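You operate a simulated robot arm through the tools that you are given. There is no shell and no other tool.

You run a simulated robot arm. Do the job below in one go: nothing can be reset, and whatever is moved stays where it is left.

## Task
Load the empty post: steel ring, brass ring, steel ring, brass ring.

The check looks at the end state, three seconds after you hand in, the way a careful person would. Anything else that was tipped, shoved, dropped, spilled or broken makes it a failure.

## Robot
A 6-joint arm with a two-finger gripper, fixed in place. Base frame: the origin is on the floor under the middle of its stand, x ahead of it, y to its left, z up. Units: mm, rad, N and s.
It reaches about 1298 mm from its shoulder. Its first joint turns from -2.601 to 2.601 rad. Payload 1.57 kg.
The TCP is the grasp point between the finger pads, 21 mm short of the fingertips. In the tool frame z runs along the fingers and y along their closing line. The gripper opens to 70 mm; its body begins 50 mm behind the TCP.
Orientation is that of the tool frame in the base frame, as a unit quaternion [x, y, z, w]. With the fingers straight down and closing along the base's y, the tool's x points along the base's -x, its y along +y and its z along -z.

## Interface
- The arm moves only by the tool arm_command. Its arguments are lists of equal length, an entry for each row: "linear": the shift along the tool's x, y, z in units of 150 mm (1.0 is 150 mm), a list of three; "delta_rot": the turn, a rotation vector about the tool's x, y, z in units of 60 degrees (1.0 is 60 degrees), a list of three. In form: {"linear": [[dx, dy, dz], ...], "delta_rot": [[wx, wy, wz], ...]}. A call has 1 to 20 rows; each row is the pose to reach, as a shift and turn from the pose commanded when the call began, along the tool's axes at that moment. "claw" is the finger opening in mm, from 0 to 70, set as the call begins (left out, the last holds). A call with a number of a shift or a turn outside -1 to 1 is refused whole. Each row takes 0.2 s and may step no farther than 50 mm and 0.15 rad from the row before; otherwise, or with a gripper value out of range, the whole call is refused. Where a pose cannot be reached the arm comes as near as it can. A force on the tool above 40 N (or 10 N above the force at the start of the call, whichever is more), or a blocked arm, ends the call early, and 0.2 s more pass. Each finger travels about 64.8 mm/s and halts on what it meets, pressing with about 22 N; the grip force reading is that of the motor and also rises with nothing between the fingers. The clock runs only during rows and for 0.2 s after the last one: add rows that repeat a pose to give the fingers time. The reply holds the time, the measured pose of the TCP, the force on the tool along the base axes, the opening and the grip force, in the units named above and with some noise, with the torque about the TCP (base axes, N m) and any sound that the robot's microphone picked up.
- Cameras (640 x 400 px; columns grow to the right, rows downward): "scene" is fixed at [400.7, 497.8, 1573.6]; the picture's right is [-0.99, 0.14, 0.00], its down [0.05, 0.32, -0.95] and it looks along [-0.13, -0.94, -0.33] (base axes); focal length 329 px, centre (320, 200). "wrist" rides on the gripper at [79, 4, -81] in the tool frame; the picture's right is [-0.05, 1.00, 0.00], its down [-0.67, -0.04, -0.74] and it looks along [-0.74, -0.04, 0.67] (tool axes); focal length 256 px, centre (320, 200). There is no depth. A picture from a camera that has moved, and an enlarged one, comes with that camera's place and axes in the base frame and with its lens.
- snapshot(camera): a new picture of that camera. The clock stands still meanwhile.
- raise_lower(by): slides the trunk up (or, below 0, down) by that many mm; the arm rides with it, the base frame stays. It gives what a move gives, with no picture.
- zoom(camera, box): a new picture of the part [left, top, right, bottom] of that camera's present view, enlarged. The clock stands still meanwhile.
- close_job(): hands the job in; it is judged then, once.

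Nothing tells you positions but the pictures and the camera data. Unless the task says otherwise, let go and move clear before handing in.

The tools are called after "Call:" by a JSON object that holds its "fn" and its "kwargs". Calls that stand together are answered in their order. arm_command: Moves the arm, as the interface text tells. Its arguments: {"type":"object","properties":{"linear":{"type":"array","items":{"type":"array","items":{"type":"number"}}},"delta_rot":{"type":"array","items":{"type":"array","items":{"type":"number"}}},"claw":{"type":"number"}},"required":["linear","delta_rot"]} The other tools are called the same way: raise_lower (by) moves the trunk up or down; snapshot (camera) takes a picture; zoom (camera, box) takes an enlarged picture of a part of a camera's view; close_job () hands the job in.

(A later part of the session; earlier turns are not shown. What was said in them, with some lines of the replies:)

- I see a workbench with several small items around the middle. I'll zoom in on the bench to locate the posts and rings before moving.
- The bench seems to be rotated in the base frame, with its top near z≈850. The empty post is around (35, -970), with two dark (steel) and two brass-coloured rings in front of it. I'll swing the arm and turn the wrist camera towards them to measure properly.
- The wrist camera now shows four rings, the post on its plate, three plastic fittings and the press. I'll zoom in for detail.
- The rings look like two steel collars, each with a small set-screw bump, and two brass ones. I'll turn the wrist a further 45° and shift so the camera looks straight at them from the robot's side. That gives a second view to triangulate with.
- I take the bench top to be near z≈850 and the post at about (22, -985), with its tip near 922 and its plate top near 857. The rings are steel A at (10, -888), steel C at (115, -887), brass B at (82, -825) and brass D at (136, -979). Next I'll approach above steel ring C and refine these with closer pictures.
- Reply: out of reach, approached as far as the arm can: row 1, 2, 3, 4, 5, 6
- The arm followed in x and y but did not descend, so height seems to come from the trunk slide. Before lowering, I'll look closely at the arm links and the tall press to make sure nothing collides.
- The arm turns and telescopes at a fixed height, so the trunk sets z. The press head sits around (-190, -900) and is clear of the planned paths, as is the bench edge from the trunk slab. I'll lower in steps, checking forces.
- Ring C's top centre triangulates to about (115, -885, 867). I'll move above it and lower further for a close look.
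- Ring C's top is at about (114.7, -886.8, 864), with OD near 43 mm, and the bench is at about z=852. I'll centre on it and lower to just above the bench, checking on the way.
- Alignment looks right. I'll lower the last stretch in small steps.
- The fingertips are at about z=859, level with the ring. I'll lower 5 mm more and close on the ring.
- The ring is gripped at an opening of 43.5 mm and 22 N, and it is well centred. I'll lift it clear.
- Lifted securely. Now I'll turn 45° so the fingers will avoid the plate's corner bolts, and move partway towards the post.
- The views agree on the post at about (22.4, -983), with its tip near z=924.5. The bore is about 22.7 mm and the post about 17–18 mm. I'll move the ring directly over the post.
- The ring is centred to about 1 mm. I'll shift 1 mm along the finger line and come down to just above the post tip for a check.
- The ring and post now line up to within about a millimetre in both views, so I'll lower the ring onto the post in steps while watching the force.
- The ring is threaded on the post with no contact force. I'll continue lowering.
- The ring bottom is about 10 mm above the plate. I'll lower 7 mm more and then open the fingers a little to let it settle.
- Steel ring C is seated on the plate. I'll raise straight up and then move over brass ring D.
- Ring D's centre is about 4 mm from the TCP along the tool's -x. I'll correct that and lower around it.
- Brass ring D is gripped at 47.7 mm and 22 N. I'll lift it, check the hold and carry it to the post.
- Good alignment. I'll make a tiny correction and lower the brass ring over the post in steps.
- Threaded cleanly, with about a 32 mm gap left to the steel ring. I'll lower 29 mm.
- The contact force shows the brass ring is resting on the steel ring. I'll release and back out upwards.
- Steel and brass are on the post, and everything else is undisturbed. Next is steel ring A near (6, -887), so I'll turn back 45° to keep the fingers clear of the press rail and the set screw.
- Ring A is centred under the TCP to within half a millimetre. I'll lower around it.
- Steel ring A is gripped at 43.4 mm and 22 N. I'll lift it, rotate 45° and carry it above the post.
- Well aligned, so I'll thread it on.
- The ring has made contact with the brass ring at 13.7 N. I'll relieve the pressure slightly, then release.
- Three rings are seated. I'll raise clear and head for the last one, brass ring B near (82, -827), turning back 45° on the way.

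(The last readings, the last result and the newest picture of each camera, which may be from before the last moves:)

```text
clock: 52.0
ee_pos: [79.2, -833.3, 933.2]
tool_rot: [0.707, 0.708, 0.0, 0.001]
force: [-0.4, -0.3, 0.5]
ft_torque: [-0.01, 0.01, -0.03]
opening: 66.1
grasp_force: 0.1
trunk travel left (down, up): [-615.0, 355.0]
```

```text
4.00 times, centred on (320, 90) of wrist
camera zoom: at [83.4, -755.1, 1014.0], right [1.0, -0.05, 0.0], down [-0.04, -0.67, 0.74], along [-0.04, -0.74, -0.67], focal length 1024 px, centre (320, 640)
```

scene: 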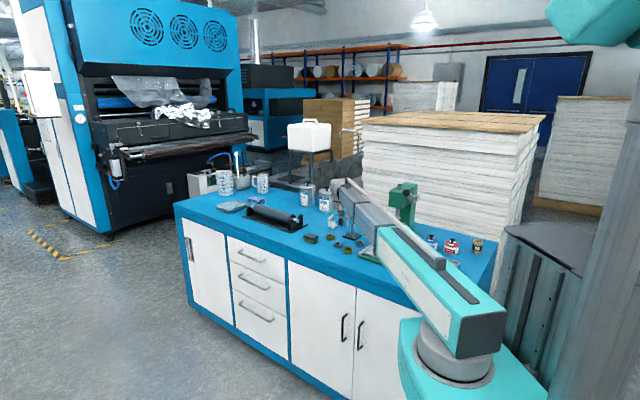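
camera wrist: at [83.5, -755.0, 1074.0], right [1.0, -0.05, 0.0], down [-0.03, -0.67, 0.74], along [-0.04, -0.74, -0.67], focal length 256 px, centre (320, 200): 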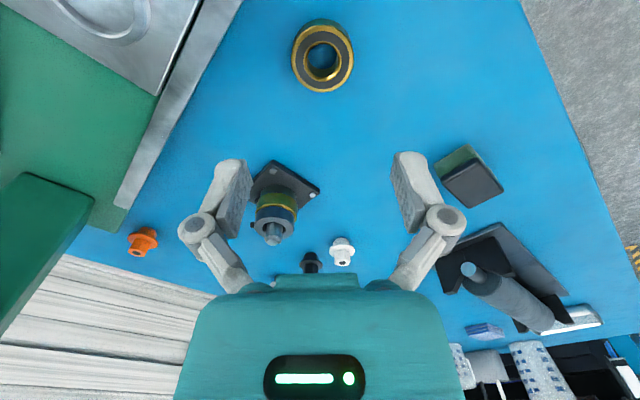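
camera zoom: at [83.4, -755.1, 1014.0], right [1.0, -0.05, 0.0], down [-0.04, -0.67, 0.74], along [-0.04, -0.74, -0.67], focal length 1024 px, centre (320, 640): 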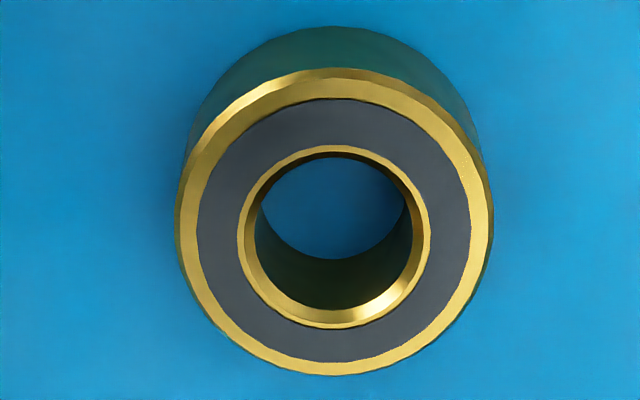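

Ring B is offset by about +5 mm in tool x and +2 mm in tool y. I'll correct that and lower.

Call:
{"fn": "arm_command", "kwargs": {"linear": [[0.034, 0.014, 0], [0.034, 0.014, 0]], "delta_rot": [[0, 0, 0], [0, 0, 0]]}}

Call:
{"fn": "raise_lower", "kwargs": {"by": -44}}

Call:
{"fn": "snapshot", "kwargs": {"camera": "wrist"}}

Call:
{"fn": "zoom", "kwargs": {"camera": "scene", "box": [310, 205, 400, 270]}}

```text
clock: 52.6
ee_pos: [81.4, -828.9, 933.2]
tool_rot: [0.707, 0.707, 0.0, 0.0]
force: [0.8, -0.3, 0.5]
ft_torque: [0.02, 0.0, 0.03]
opening: 65.9
grasp_force: 0.0
trunk travel left (down, up): [-615.0, 355.0]
```

```text
clock: 53.5
ee_pos: [80.4, -829.2, 888.9]
tool_rot: [0.707, 0.707, -0.001, 0.0]
force: [-0.3, -0.8, 0.3]
ft_torque: [-0.01, 0.01, -0.02]
opening: 65.9
grasp_force: 0.0
trunk travel left (down, up): [-571.0, 399.0]
```

```text
taken
camera wrist: at [85.5, -750.0, 969.9], right [1.0, -0.05, 0.0], down [-0.04, -0.67, 0.74], along [-0.04, -0.74, -0.67], focal length 256 px, centre (320, 200)
```

wrist: 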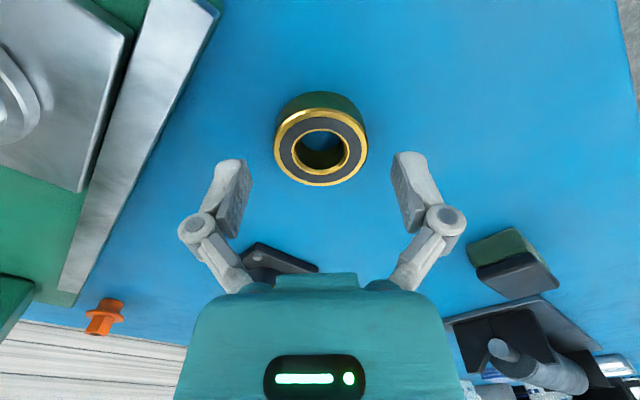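

```text
6.15 times, centred on (355, 238) of scene
camera zoom: at [400.7, 497.8, 1573.6], right [-0.99, 0.14, 0.0], down [0.05, 0.32, -0.95], along [-0.13, -0.94, -0.33], focal length 2024 px, centre (105, -31)
```

zoom: 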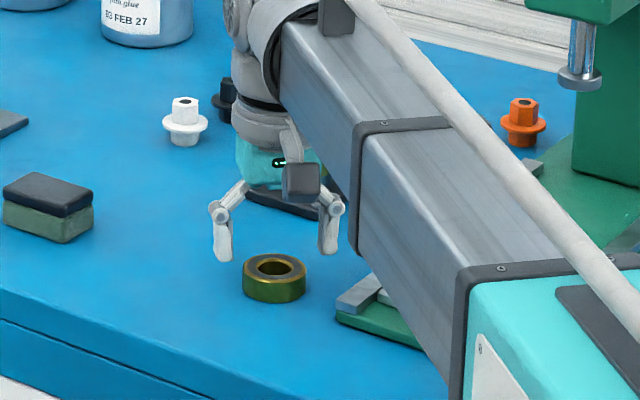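

Call:
{"fn": "raise_lower", "kwargs": {"by": -13.4}}

Call:
{"fn": "arm_command", "kwargs": {"linear": [[0, 0, 0], [0, 0, 0], [0, 0, 0], [0, 0, 0]], "delta_rot": [[0, 0, 0], [0, 0, 0], [0, 0, 0], [0, 0, 0]], "claw": 40}}

Call:
{"fn": "zoom", "kwargs": {"camera": "wrist", "box": [200, 90, 440, 250]}}

```text
clock: 54.1
ee_pos: [80.9, -829.8, 876.7]
tool_rot: [0.707, 0.707, 0.0, 0.0]
force: [-1.2, 0.0, 0.7]
ft_torque: [0.03, -0.01, -0.01]
opening: 65.7
grasp_force: 0.1
trunk travel left (down, up): [-557.0, 413.0]
```

```text
clock: 55.1
ee_pos: [80.9, -829.0, 876.6]
tool_rot: [0.707, 0.707, -0.001, 0.0]
force: [0.5, -1.6, 4.6]
ft_torque: [0.01, -0.12, -0.03]
opening: 47.6
grasp_force: 21.9
trunk travel left (down, up): [-557.0, 413.0]
```

```text
2.50 times, centred on (320, 170) of wrist
camera zoom: at [85.6, -749.9, 956.7], right [1.0, -0.05, 0.0], down [-0.04, -0.67, 0.75], along [-0.04, -0.74, -0.67], focal length 640 px, centre (320, 275)
```

zoom: 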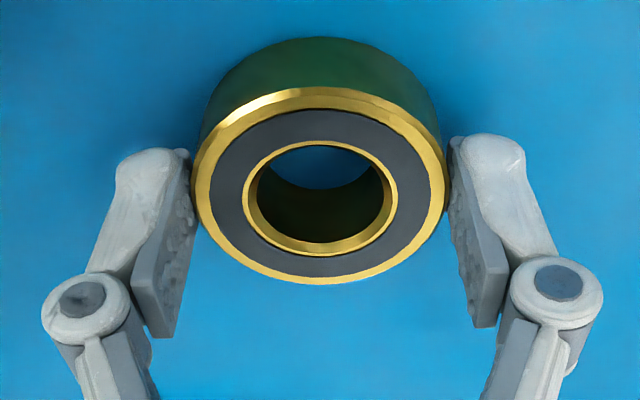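

The last brass ring is gripped at 47.6 mm. I'll lift it and carry it most of the way to the post while turning 45°.

Call:
{"fn": "raise_lower", "kwargs": {"by": 110}}

Call:
{"fn": "arm_command", "kwargs": {"linear": [[-0.15, -0.058, 0], [-0.3, -0.116, 0], [-0.45, -0.174, 0], [-0.6, -0.231, 0], [-0.75, -0.289, 0], [-0.9, -0.347, 0], [-0.9, -0.347, 0]], "delta_rot": [[0, 0, 0.125], [0, 0, 0.25], [0, 0, 0.375], [0, 0, 0.5], [0, 0, 0.625], [0, 0, 0.75], [0, 0, 0.75]]}}

Call:
{"fn": "snapshot", "kwargs": {"camera": "wrist"}}

```text
clock: 56.5
ee_pos: [80.0, -828.8, 986.2]
tool_rot: [0.707, 0.707, 0.0, 0.0]
force: [-0.5, -0.3, -1.8]
ft_torque: [-0.03, -0.01, -0.02]
opening: 47.4
grasp_force: 21.7
trunk travel left (down, up): [-667.0, 303.0]
```

```text
clock: 58.1
ee_pos: [29.1, -964.5, 984.4]
tool_rot: [0.924, 0.382, 0.0, 0.001]
force: [-0.3, -0.6, -0.6]
ft_torque: [-0.02, -0.03, 0.02]
opening: 47.6
grasp_force: 22.2
trunk travel left (down, up): [-667.0, 303.0]
```

```text
taken
camera wrist: at [89.0, -911.5, 1066.3], right [0.67, -0.74, 0.0], down [-0.5, -0.45, 0.74], along [-0.55, -0.5, -0.67], focal length 256 px, centre (320, 200)
```

wrist: 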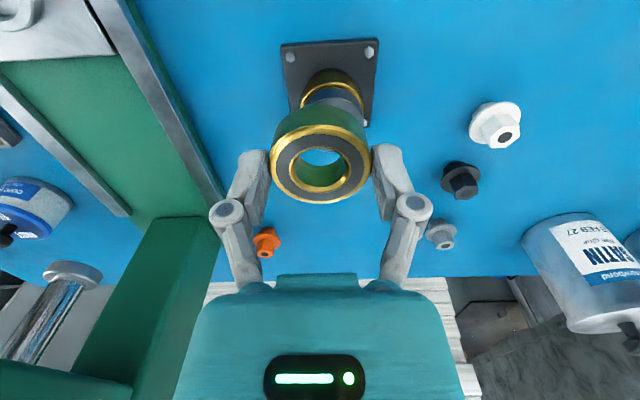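

Call:
{"fn": "arm_command", "kwargs": {"linear": [[-0.067, 0.026, 0], [-0.133, 0.052, 0], [-0.133, 0.052, 0]], "delta_rot": [[0, 0, 0], [0, 0, 0], [0, 0, 0]]}}

Call:
{"fn": "raise_lower", "kwargs": {"by": -29}}

Call:
{"fn": "zoom", "kwargs": {"camera": "wrist", "box": [260, 100, 390, 230]}}

Call:
{"fn": "zoom", "kwargs": {"camera": "scene", "box": [342, 214, 368, 240]}}

```text
clock: 58.9
ee_pos: [20.6, -983.9, 985.2]
tool_rot: [0.924, 0.382, 0.0, 0.0]
force: [0.2, -0.1, -2.1]
ft_torque: [-0.03, 0.03, 0.0]
opening: 47.6
grasp_force: 22.1
trunk travel left (down, up): [-667.0, 303.0]
```

```text
clock: 59.7
ee_pos: [19.8, -983.1, 956.1]
tool_rot: [0.924, 0.382, 0.0, 0.001]
force: [0.2, 0.7, -1.5]
ft_torque: [0.0, 0.01, -0.01]
opening: 47.6
grasp_force: 21.8
trunk travel left (down, up): [-638.0, 332.0]
```

```text
3.08 times, centred on (325, 165) of wrist
camera zoom: at [80.3, -931.0, 1037.4], right [0.67, -0.74, 0.0], down [-0.5, -0.45, 0.74], along [-0.55, -0.5, -0.67], focal length 788 px, centre (305, 308)
```

zoom: 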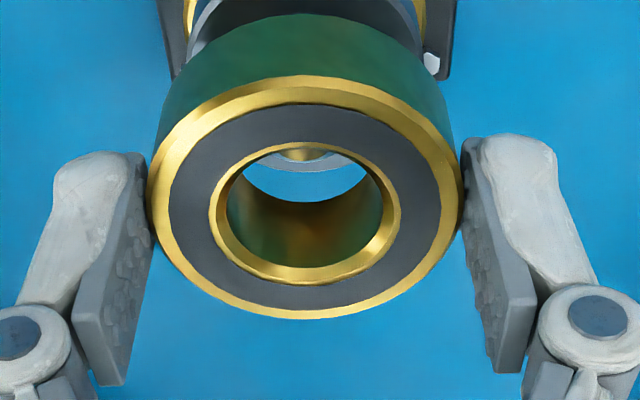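

```text
15.38 times, centred on (355, 227) of scene
camera zoom: at [400.7, 497.8, 1573.6], right [-0.99, 0.14, 0.0], down [0.05, 0.32, -0.95], along [-0.13, -0.94, -0.33], focal length 5061 px, centre (-218, -215)
```

zoom: 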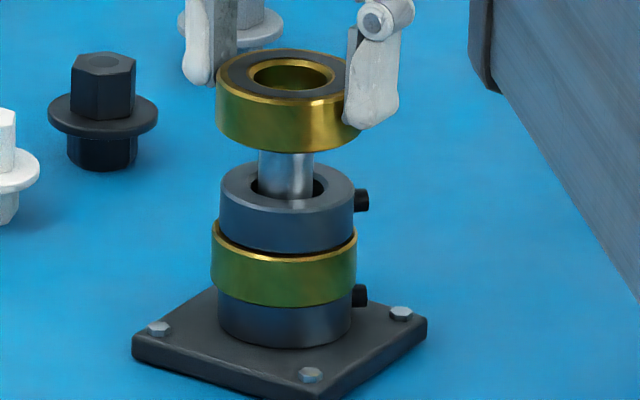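

Well aligned, so I'll thread the last ring.

Call:
{"fn": "raise_lower", "kwargs": {"by": -18}}

Call:
{"fn": "zoom", "kwargs": {"camera": "wrist", "box": [260, 100, 390, 230]}}

Call:
{"fn": "zoom", "kwargs": {"camera": "scene", "box": [342, 214, 368, 240]}}

```text
clock: 60.3
ee_pos: [19.5, -984.0, 938.9]
tool_rot: [0.923, 0.384, 0.0, 0.0]
force: [-0.5, -0.4, -1.9]
ft_torque: [0.0, 0.02, 0.0]
opening: 47.6
grasp_force: 21.7
trunk travel left (down, up): [-620.0, 350.0]
```

```text
3.08 times, centred on (325, 165) of wrist
camera zoom: at [80.3, -931.0, 1019.4], right [0.67, -0.74, 0.0], down [-0.5, -0.45, 0.74], along [-0.55, -0.5, -0.67], focal length 788 px, centre (305, 308)
```

zoom: 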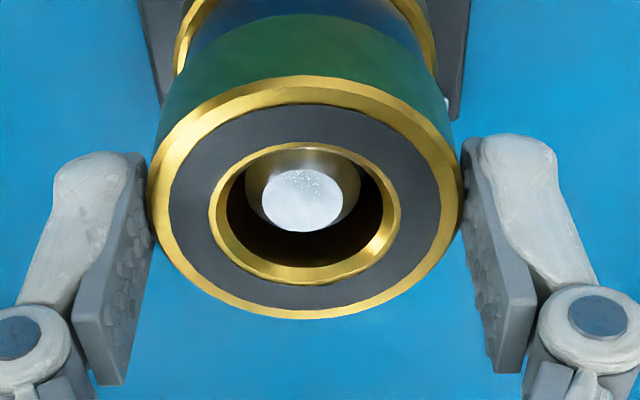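

```text
15.38 times, centred on (355, 227) of scene
camera zoom: at [400.7, 497.8, 1573.6], right [-0.99, 0.14, 0.0], down [0.05, 0.32, -0.95], along [-0.13, -0.94, -0.33], focal length 5061 px, centre (-218, -215)
```

zoom: 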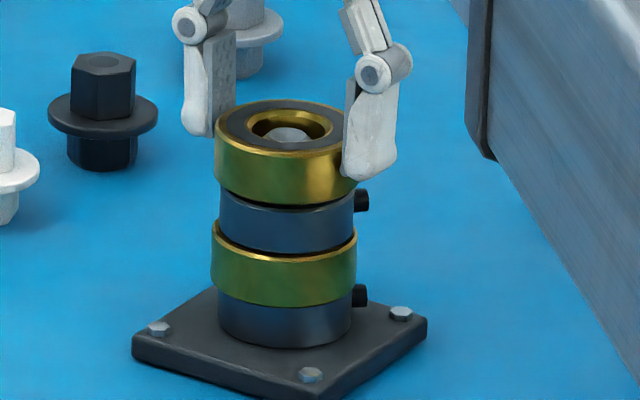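

Call:
{"fn": "raise_lower", "kwargs": {"by": -4}}

Call:
{"fn": "zoom", "kwargs": {"camera": "scene", "box": [342, 214, 368, 240]}}

```text
clock: 60.9
ee_pos: [21.5, -982.5, 936.9]
tool_rot: [0.924, 0.383, -0.001, 0.001]
force: [0.2, -4.4, 13.0]
ft_torque: [-0.11, -0.01, 0.02]
opening: 47.6
grasp_force: 21.5
trunk travel left (down, up): [-616.0, 354.0]
```

```text
15.38 times, centred on (355, 227) of scene
camera zoom: at [400.7, 497.8, 1573.6], right [-0.99, 0.14, 0.0], down [0.05, 0.32, -0.95], along [-0.13, -0.94, -0.33], focal length 5061 px, centre (-218, -215)
```

zoom: 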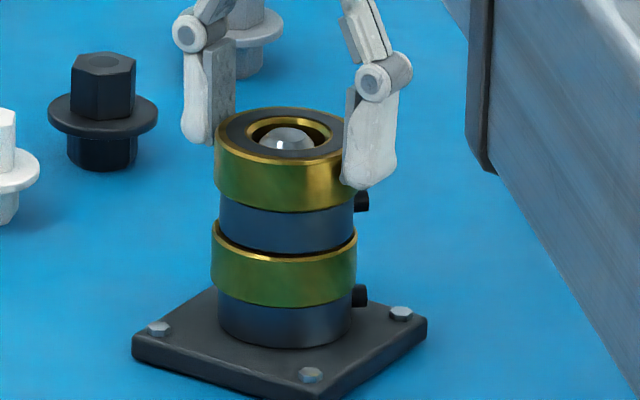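

Contact again, and the ring is seated on the steel ring with the post tip showing through. I'll relieve the pressure, release and check.

Call:
{"fn": "raise_lower", "kwargs": {"by": 1.5}}

Call:
{"fn": "arm_command", "kwargs": {"linear": [[0, 0, 0], [0, 0, 0], [0, 0, 0]], "delta_rot": [[0, 0, 0], [0, 0, 0], [0, 0, 0]], "claw": 58}}

Call:
{"fn": "zoom", "kwargs": {"camera": "scene", "box": [342, 214, 368, 240]}}

Call:
{"fn": "zoom", "kwargs": {"camera": "wrist", "box": [240, 90, 410, 240]}}

```text
clock: 61.4
ee_pos: [20.9, -983.3, 936.5]
tool_rot: [0.924, 0.383, 0.0, 0.0]
force: [-0.9, -0.1, -1.2]
ft_torque: [-0.01, 0.01, 0.0]
opening: 47.4
grasp_force: 22.4
trunk travel left (down, up): [-618.0, 352.0]
```

```text
clock: 62.2
ee_pos: [20.9, -983.8, 936.7]
tool_rot: [0.924, 0.383, 0.001, 0.001]
force: [0.6, -0.7, 0.1]
ft_torque: [0.01, 0.0, -0.02]
opening: 57.9
grasp_force: 0.0
trunk travel left (down, up): [-618.0, 352.0]
```

```text
15.38 times, centred on (355, 227) of scene
camera zoom: at [400.7, 497.8, 1573.6], right [-0.99, 0.14, 0.0], down [0.05, 0.32, -0.95], along [-0.13, -0.94, -0.33], focal length 5061 px, centre (-218, -215)
```

zoom: 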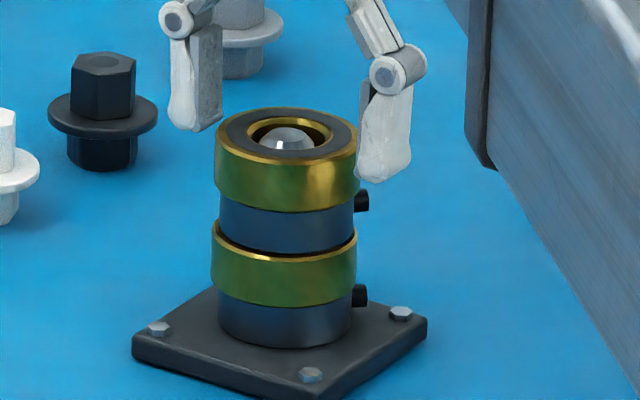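

```text
2.67 times, centred on (325, 165) of wrist
camera zoom: at [80.3, -931.0, 1017.0], right [0.67, -0.74, 0.0], down [-0.5, -0.45, 0.74], along [-0.55, -0.5, -0.67], focal length 683 px, centre (307, 293)
```

zoom: 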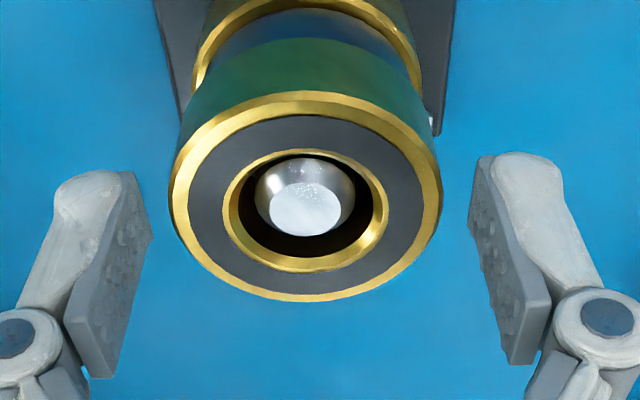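

The stack from the bottom up is steel, brass, steel, brass. I'll raise clear and do a final check of the whole bench.

Call:
{"fn": "raise_lower", "kwargs": {"by": 150}}

Call:
{"fn": "arm_command", "kwargs": {"linear": [[0.2, 0, 0], [0.4, 0, 0], [0.6, 0, 0], [0.8, 0, 0]], "delta_rot": [[0, 0, 0], [0, 0, 0], [0, 0, 0], [0, 0, 0]]}}

Call:
{"fn": "snapshot", "kwargs": {"camera": "wrist"}}

Call:
{"fn": "zoom", "kwargs": {"camera": "scene", "box": [300, 180, 420, 265]}}

Call:
{"fn": "snapshot", "kwargs": {"camera": "scene"}}

```text
clock: 63.9
ee_pos: [19.9, -984.1, 1086.8]
tool_rot: [0.924, 0.383, 0.0, 0.0]
force: [-0.4, 0.2, 0.5]
ft_torque: [0.03, -0.01, -0.02]
opening: 58.2
grasp_force: 0.1
trunk travel left (down, up): [-768.0, 202.0]
```

```text
clock: 64.9
ee_pos: [106.7, -898.3, 1086.8]
tool_rot: [0.924, 0.383, 0.0, 0.0]
force: [0.4, -0.2, 0.2]
ft_torque: [0.01, -0.03, -0.01]
opening: 57.9
grasp_force: 0.1
trunk travel left (down, up): [-768.0, 202.0]
```

```text
taken
camera wrist: at [165.9, -845.6, 1167.2], right [0.67, -0.74, 0.0], down [-0.5, -0.45, 0.75], along [-0.55, -0.5, -0.67], focal length 256 px, centre (320, 200)
```

wrist: 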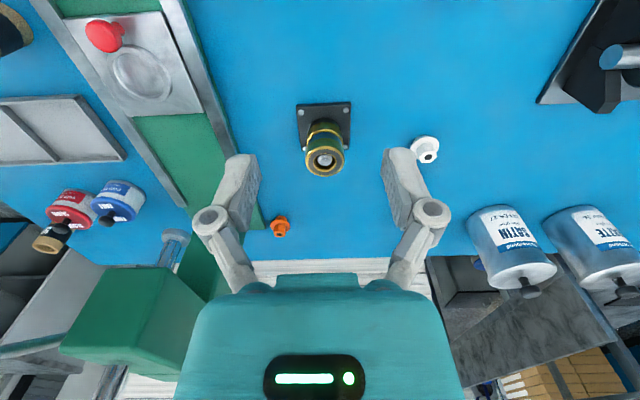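

```text
4.71 times, centred on (360, 222) of scene
camera zoom: at [400.7, 497.8, 1573.6], right [-0.99, 0.14, 0.0], down [0.05, 0.32, -0.95], along [-0.13, -0.94, -0.33], focal length 1548 px, centre (132, 94)
```

zoom: 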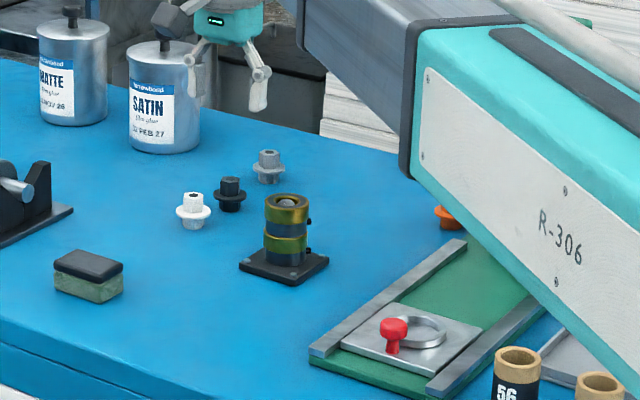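

```text
taken
```

scene: 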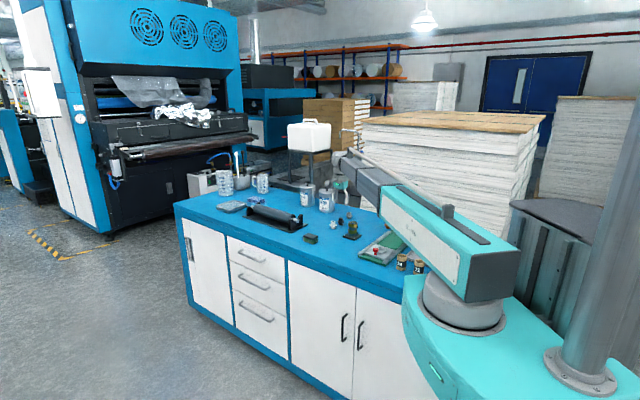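

All four rings are on the post: steel, brass, steel, brass from the bottom up. The gripper is open and clear, and nothing else on the bench has moved, so I'm handing in.

Call:
{"fn": "close_job", "kwargs": {}}

```text
The job is handed in.
```

The post is loaded from the bottom up with steel, brass, steel, brass. I took the listed order as the loading order, with the first ring at the bottom. Each ring sits flat on the one below, and the post tip shows through the top brass ring.

The steel rings' set screws point sideways and touch nothing. In the final pictures nothing else on the bench had moved. The gripper was open and raised clear when I handed in.
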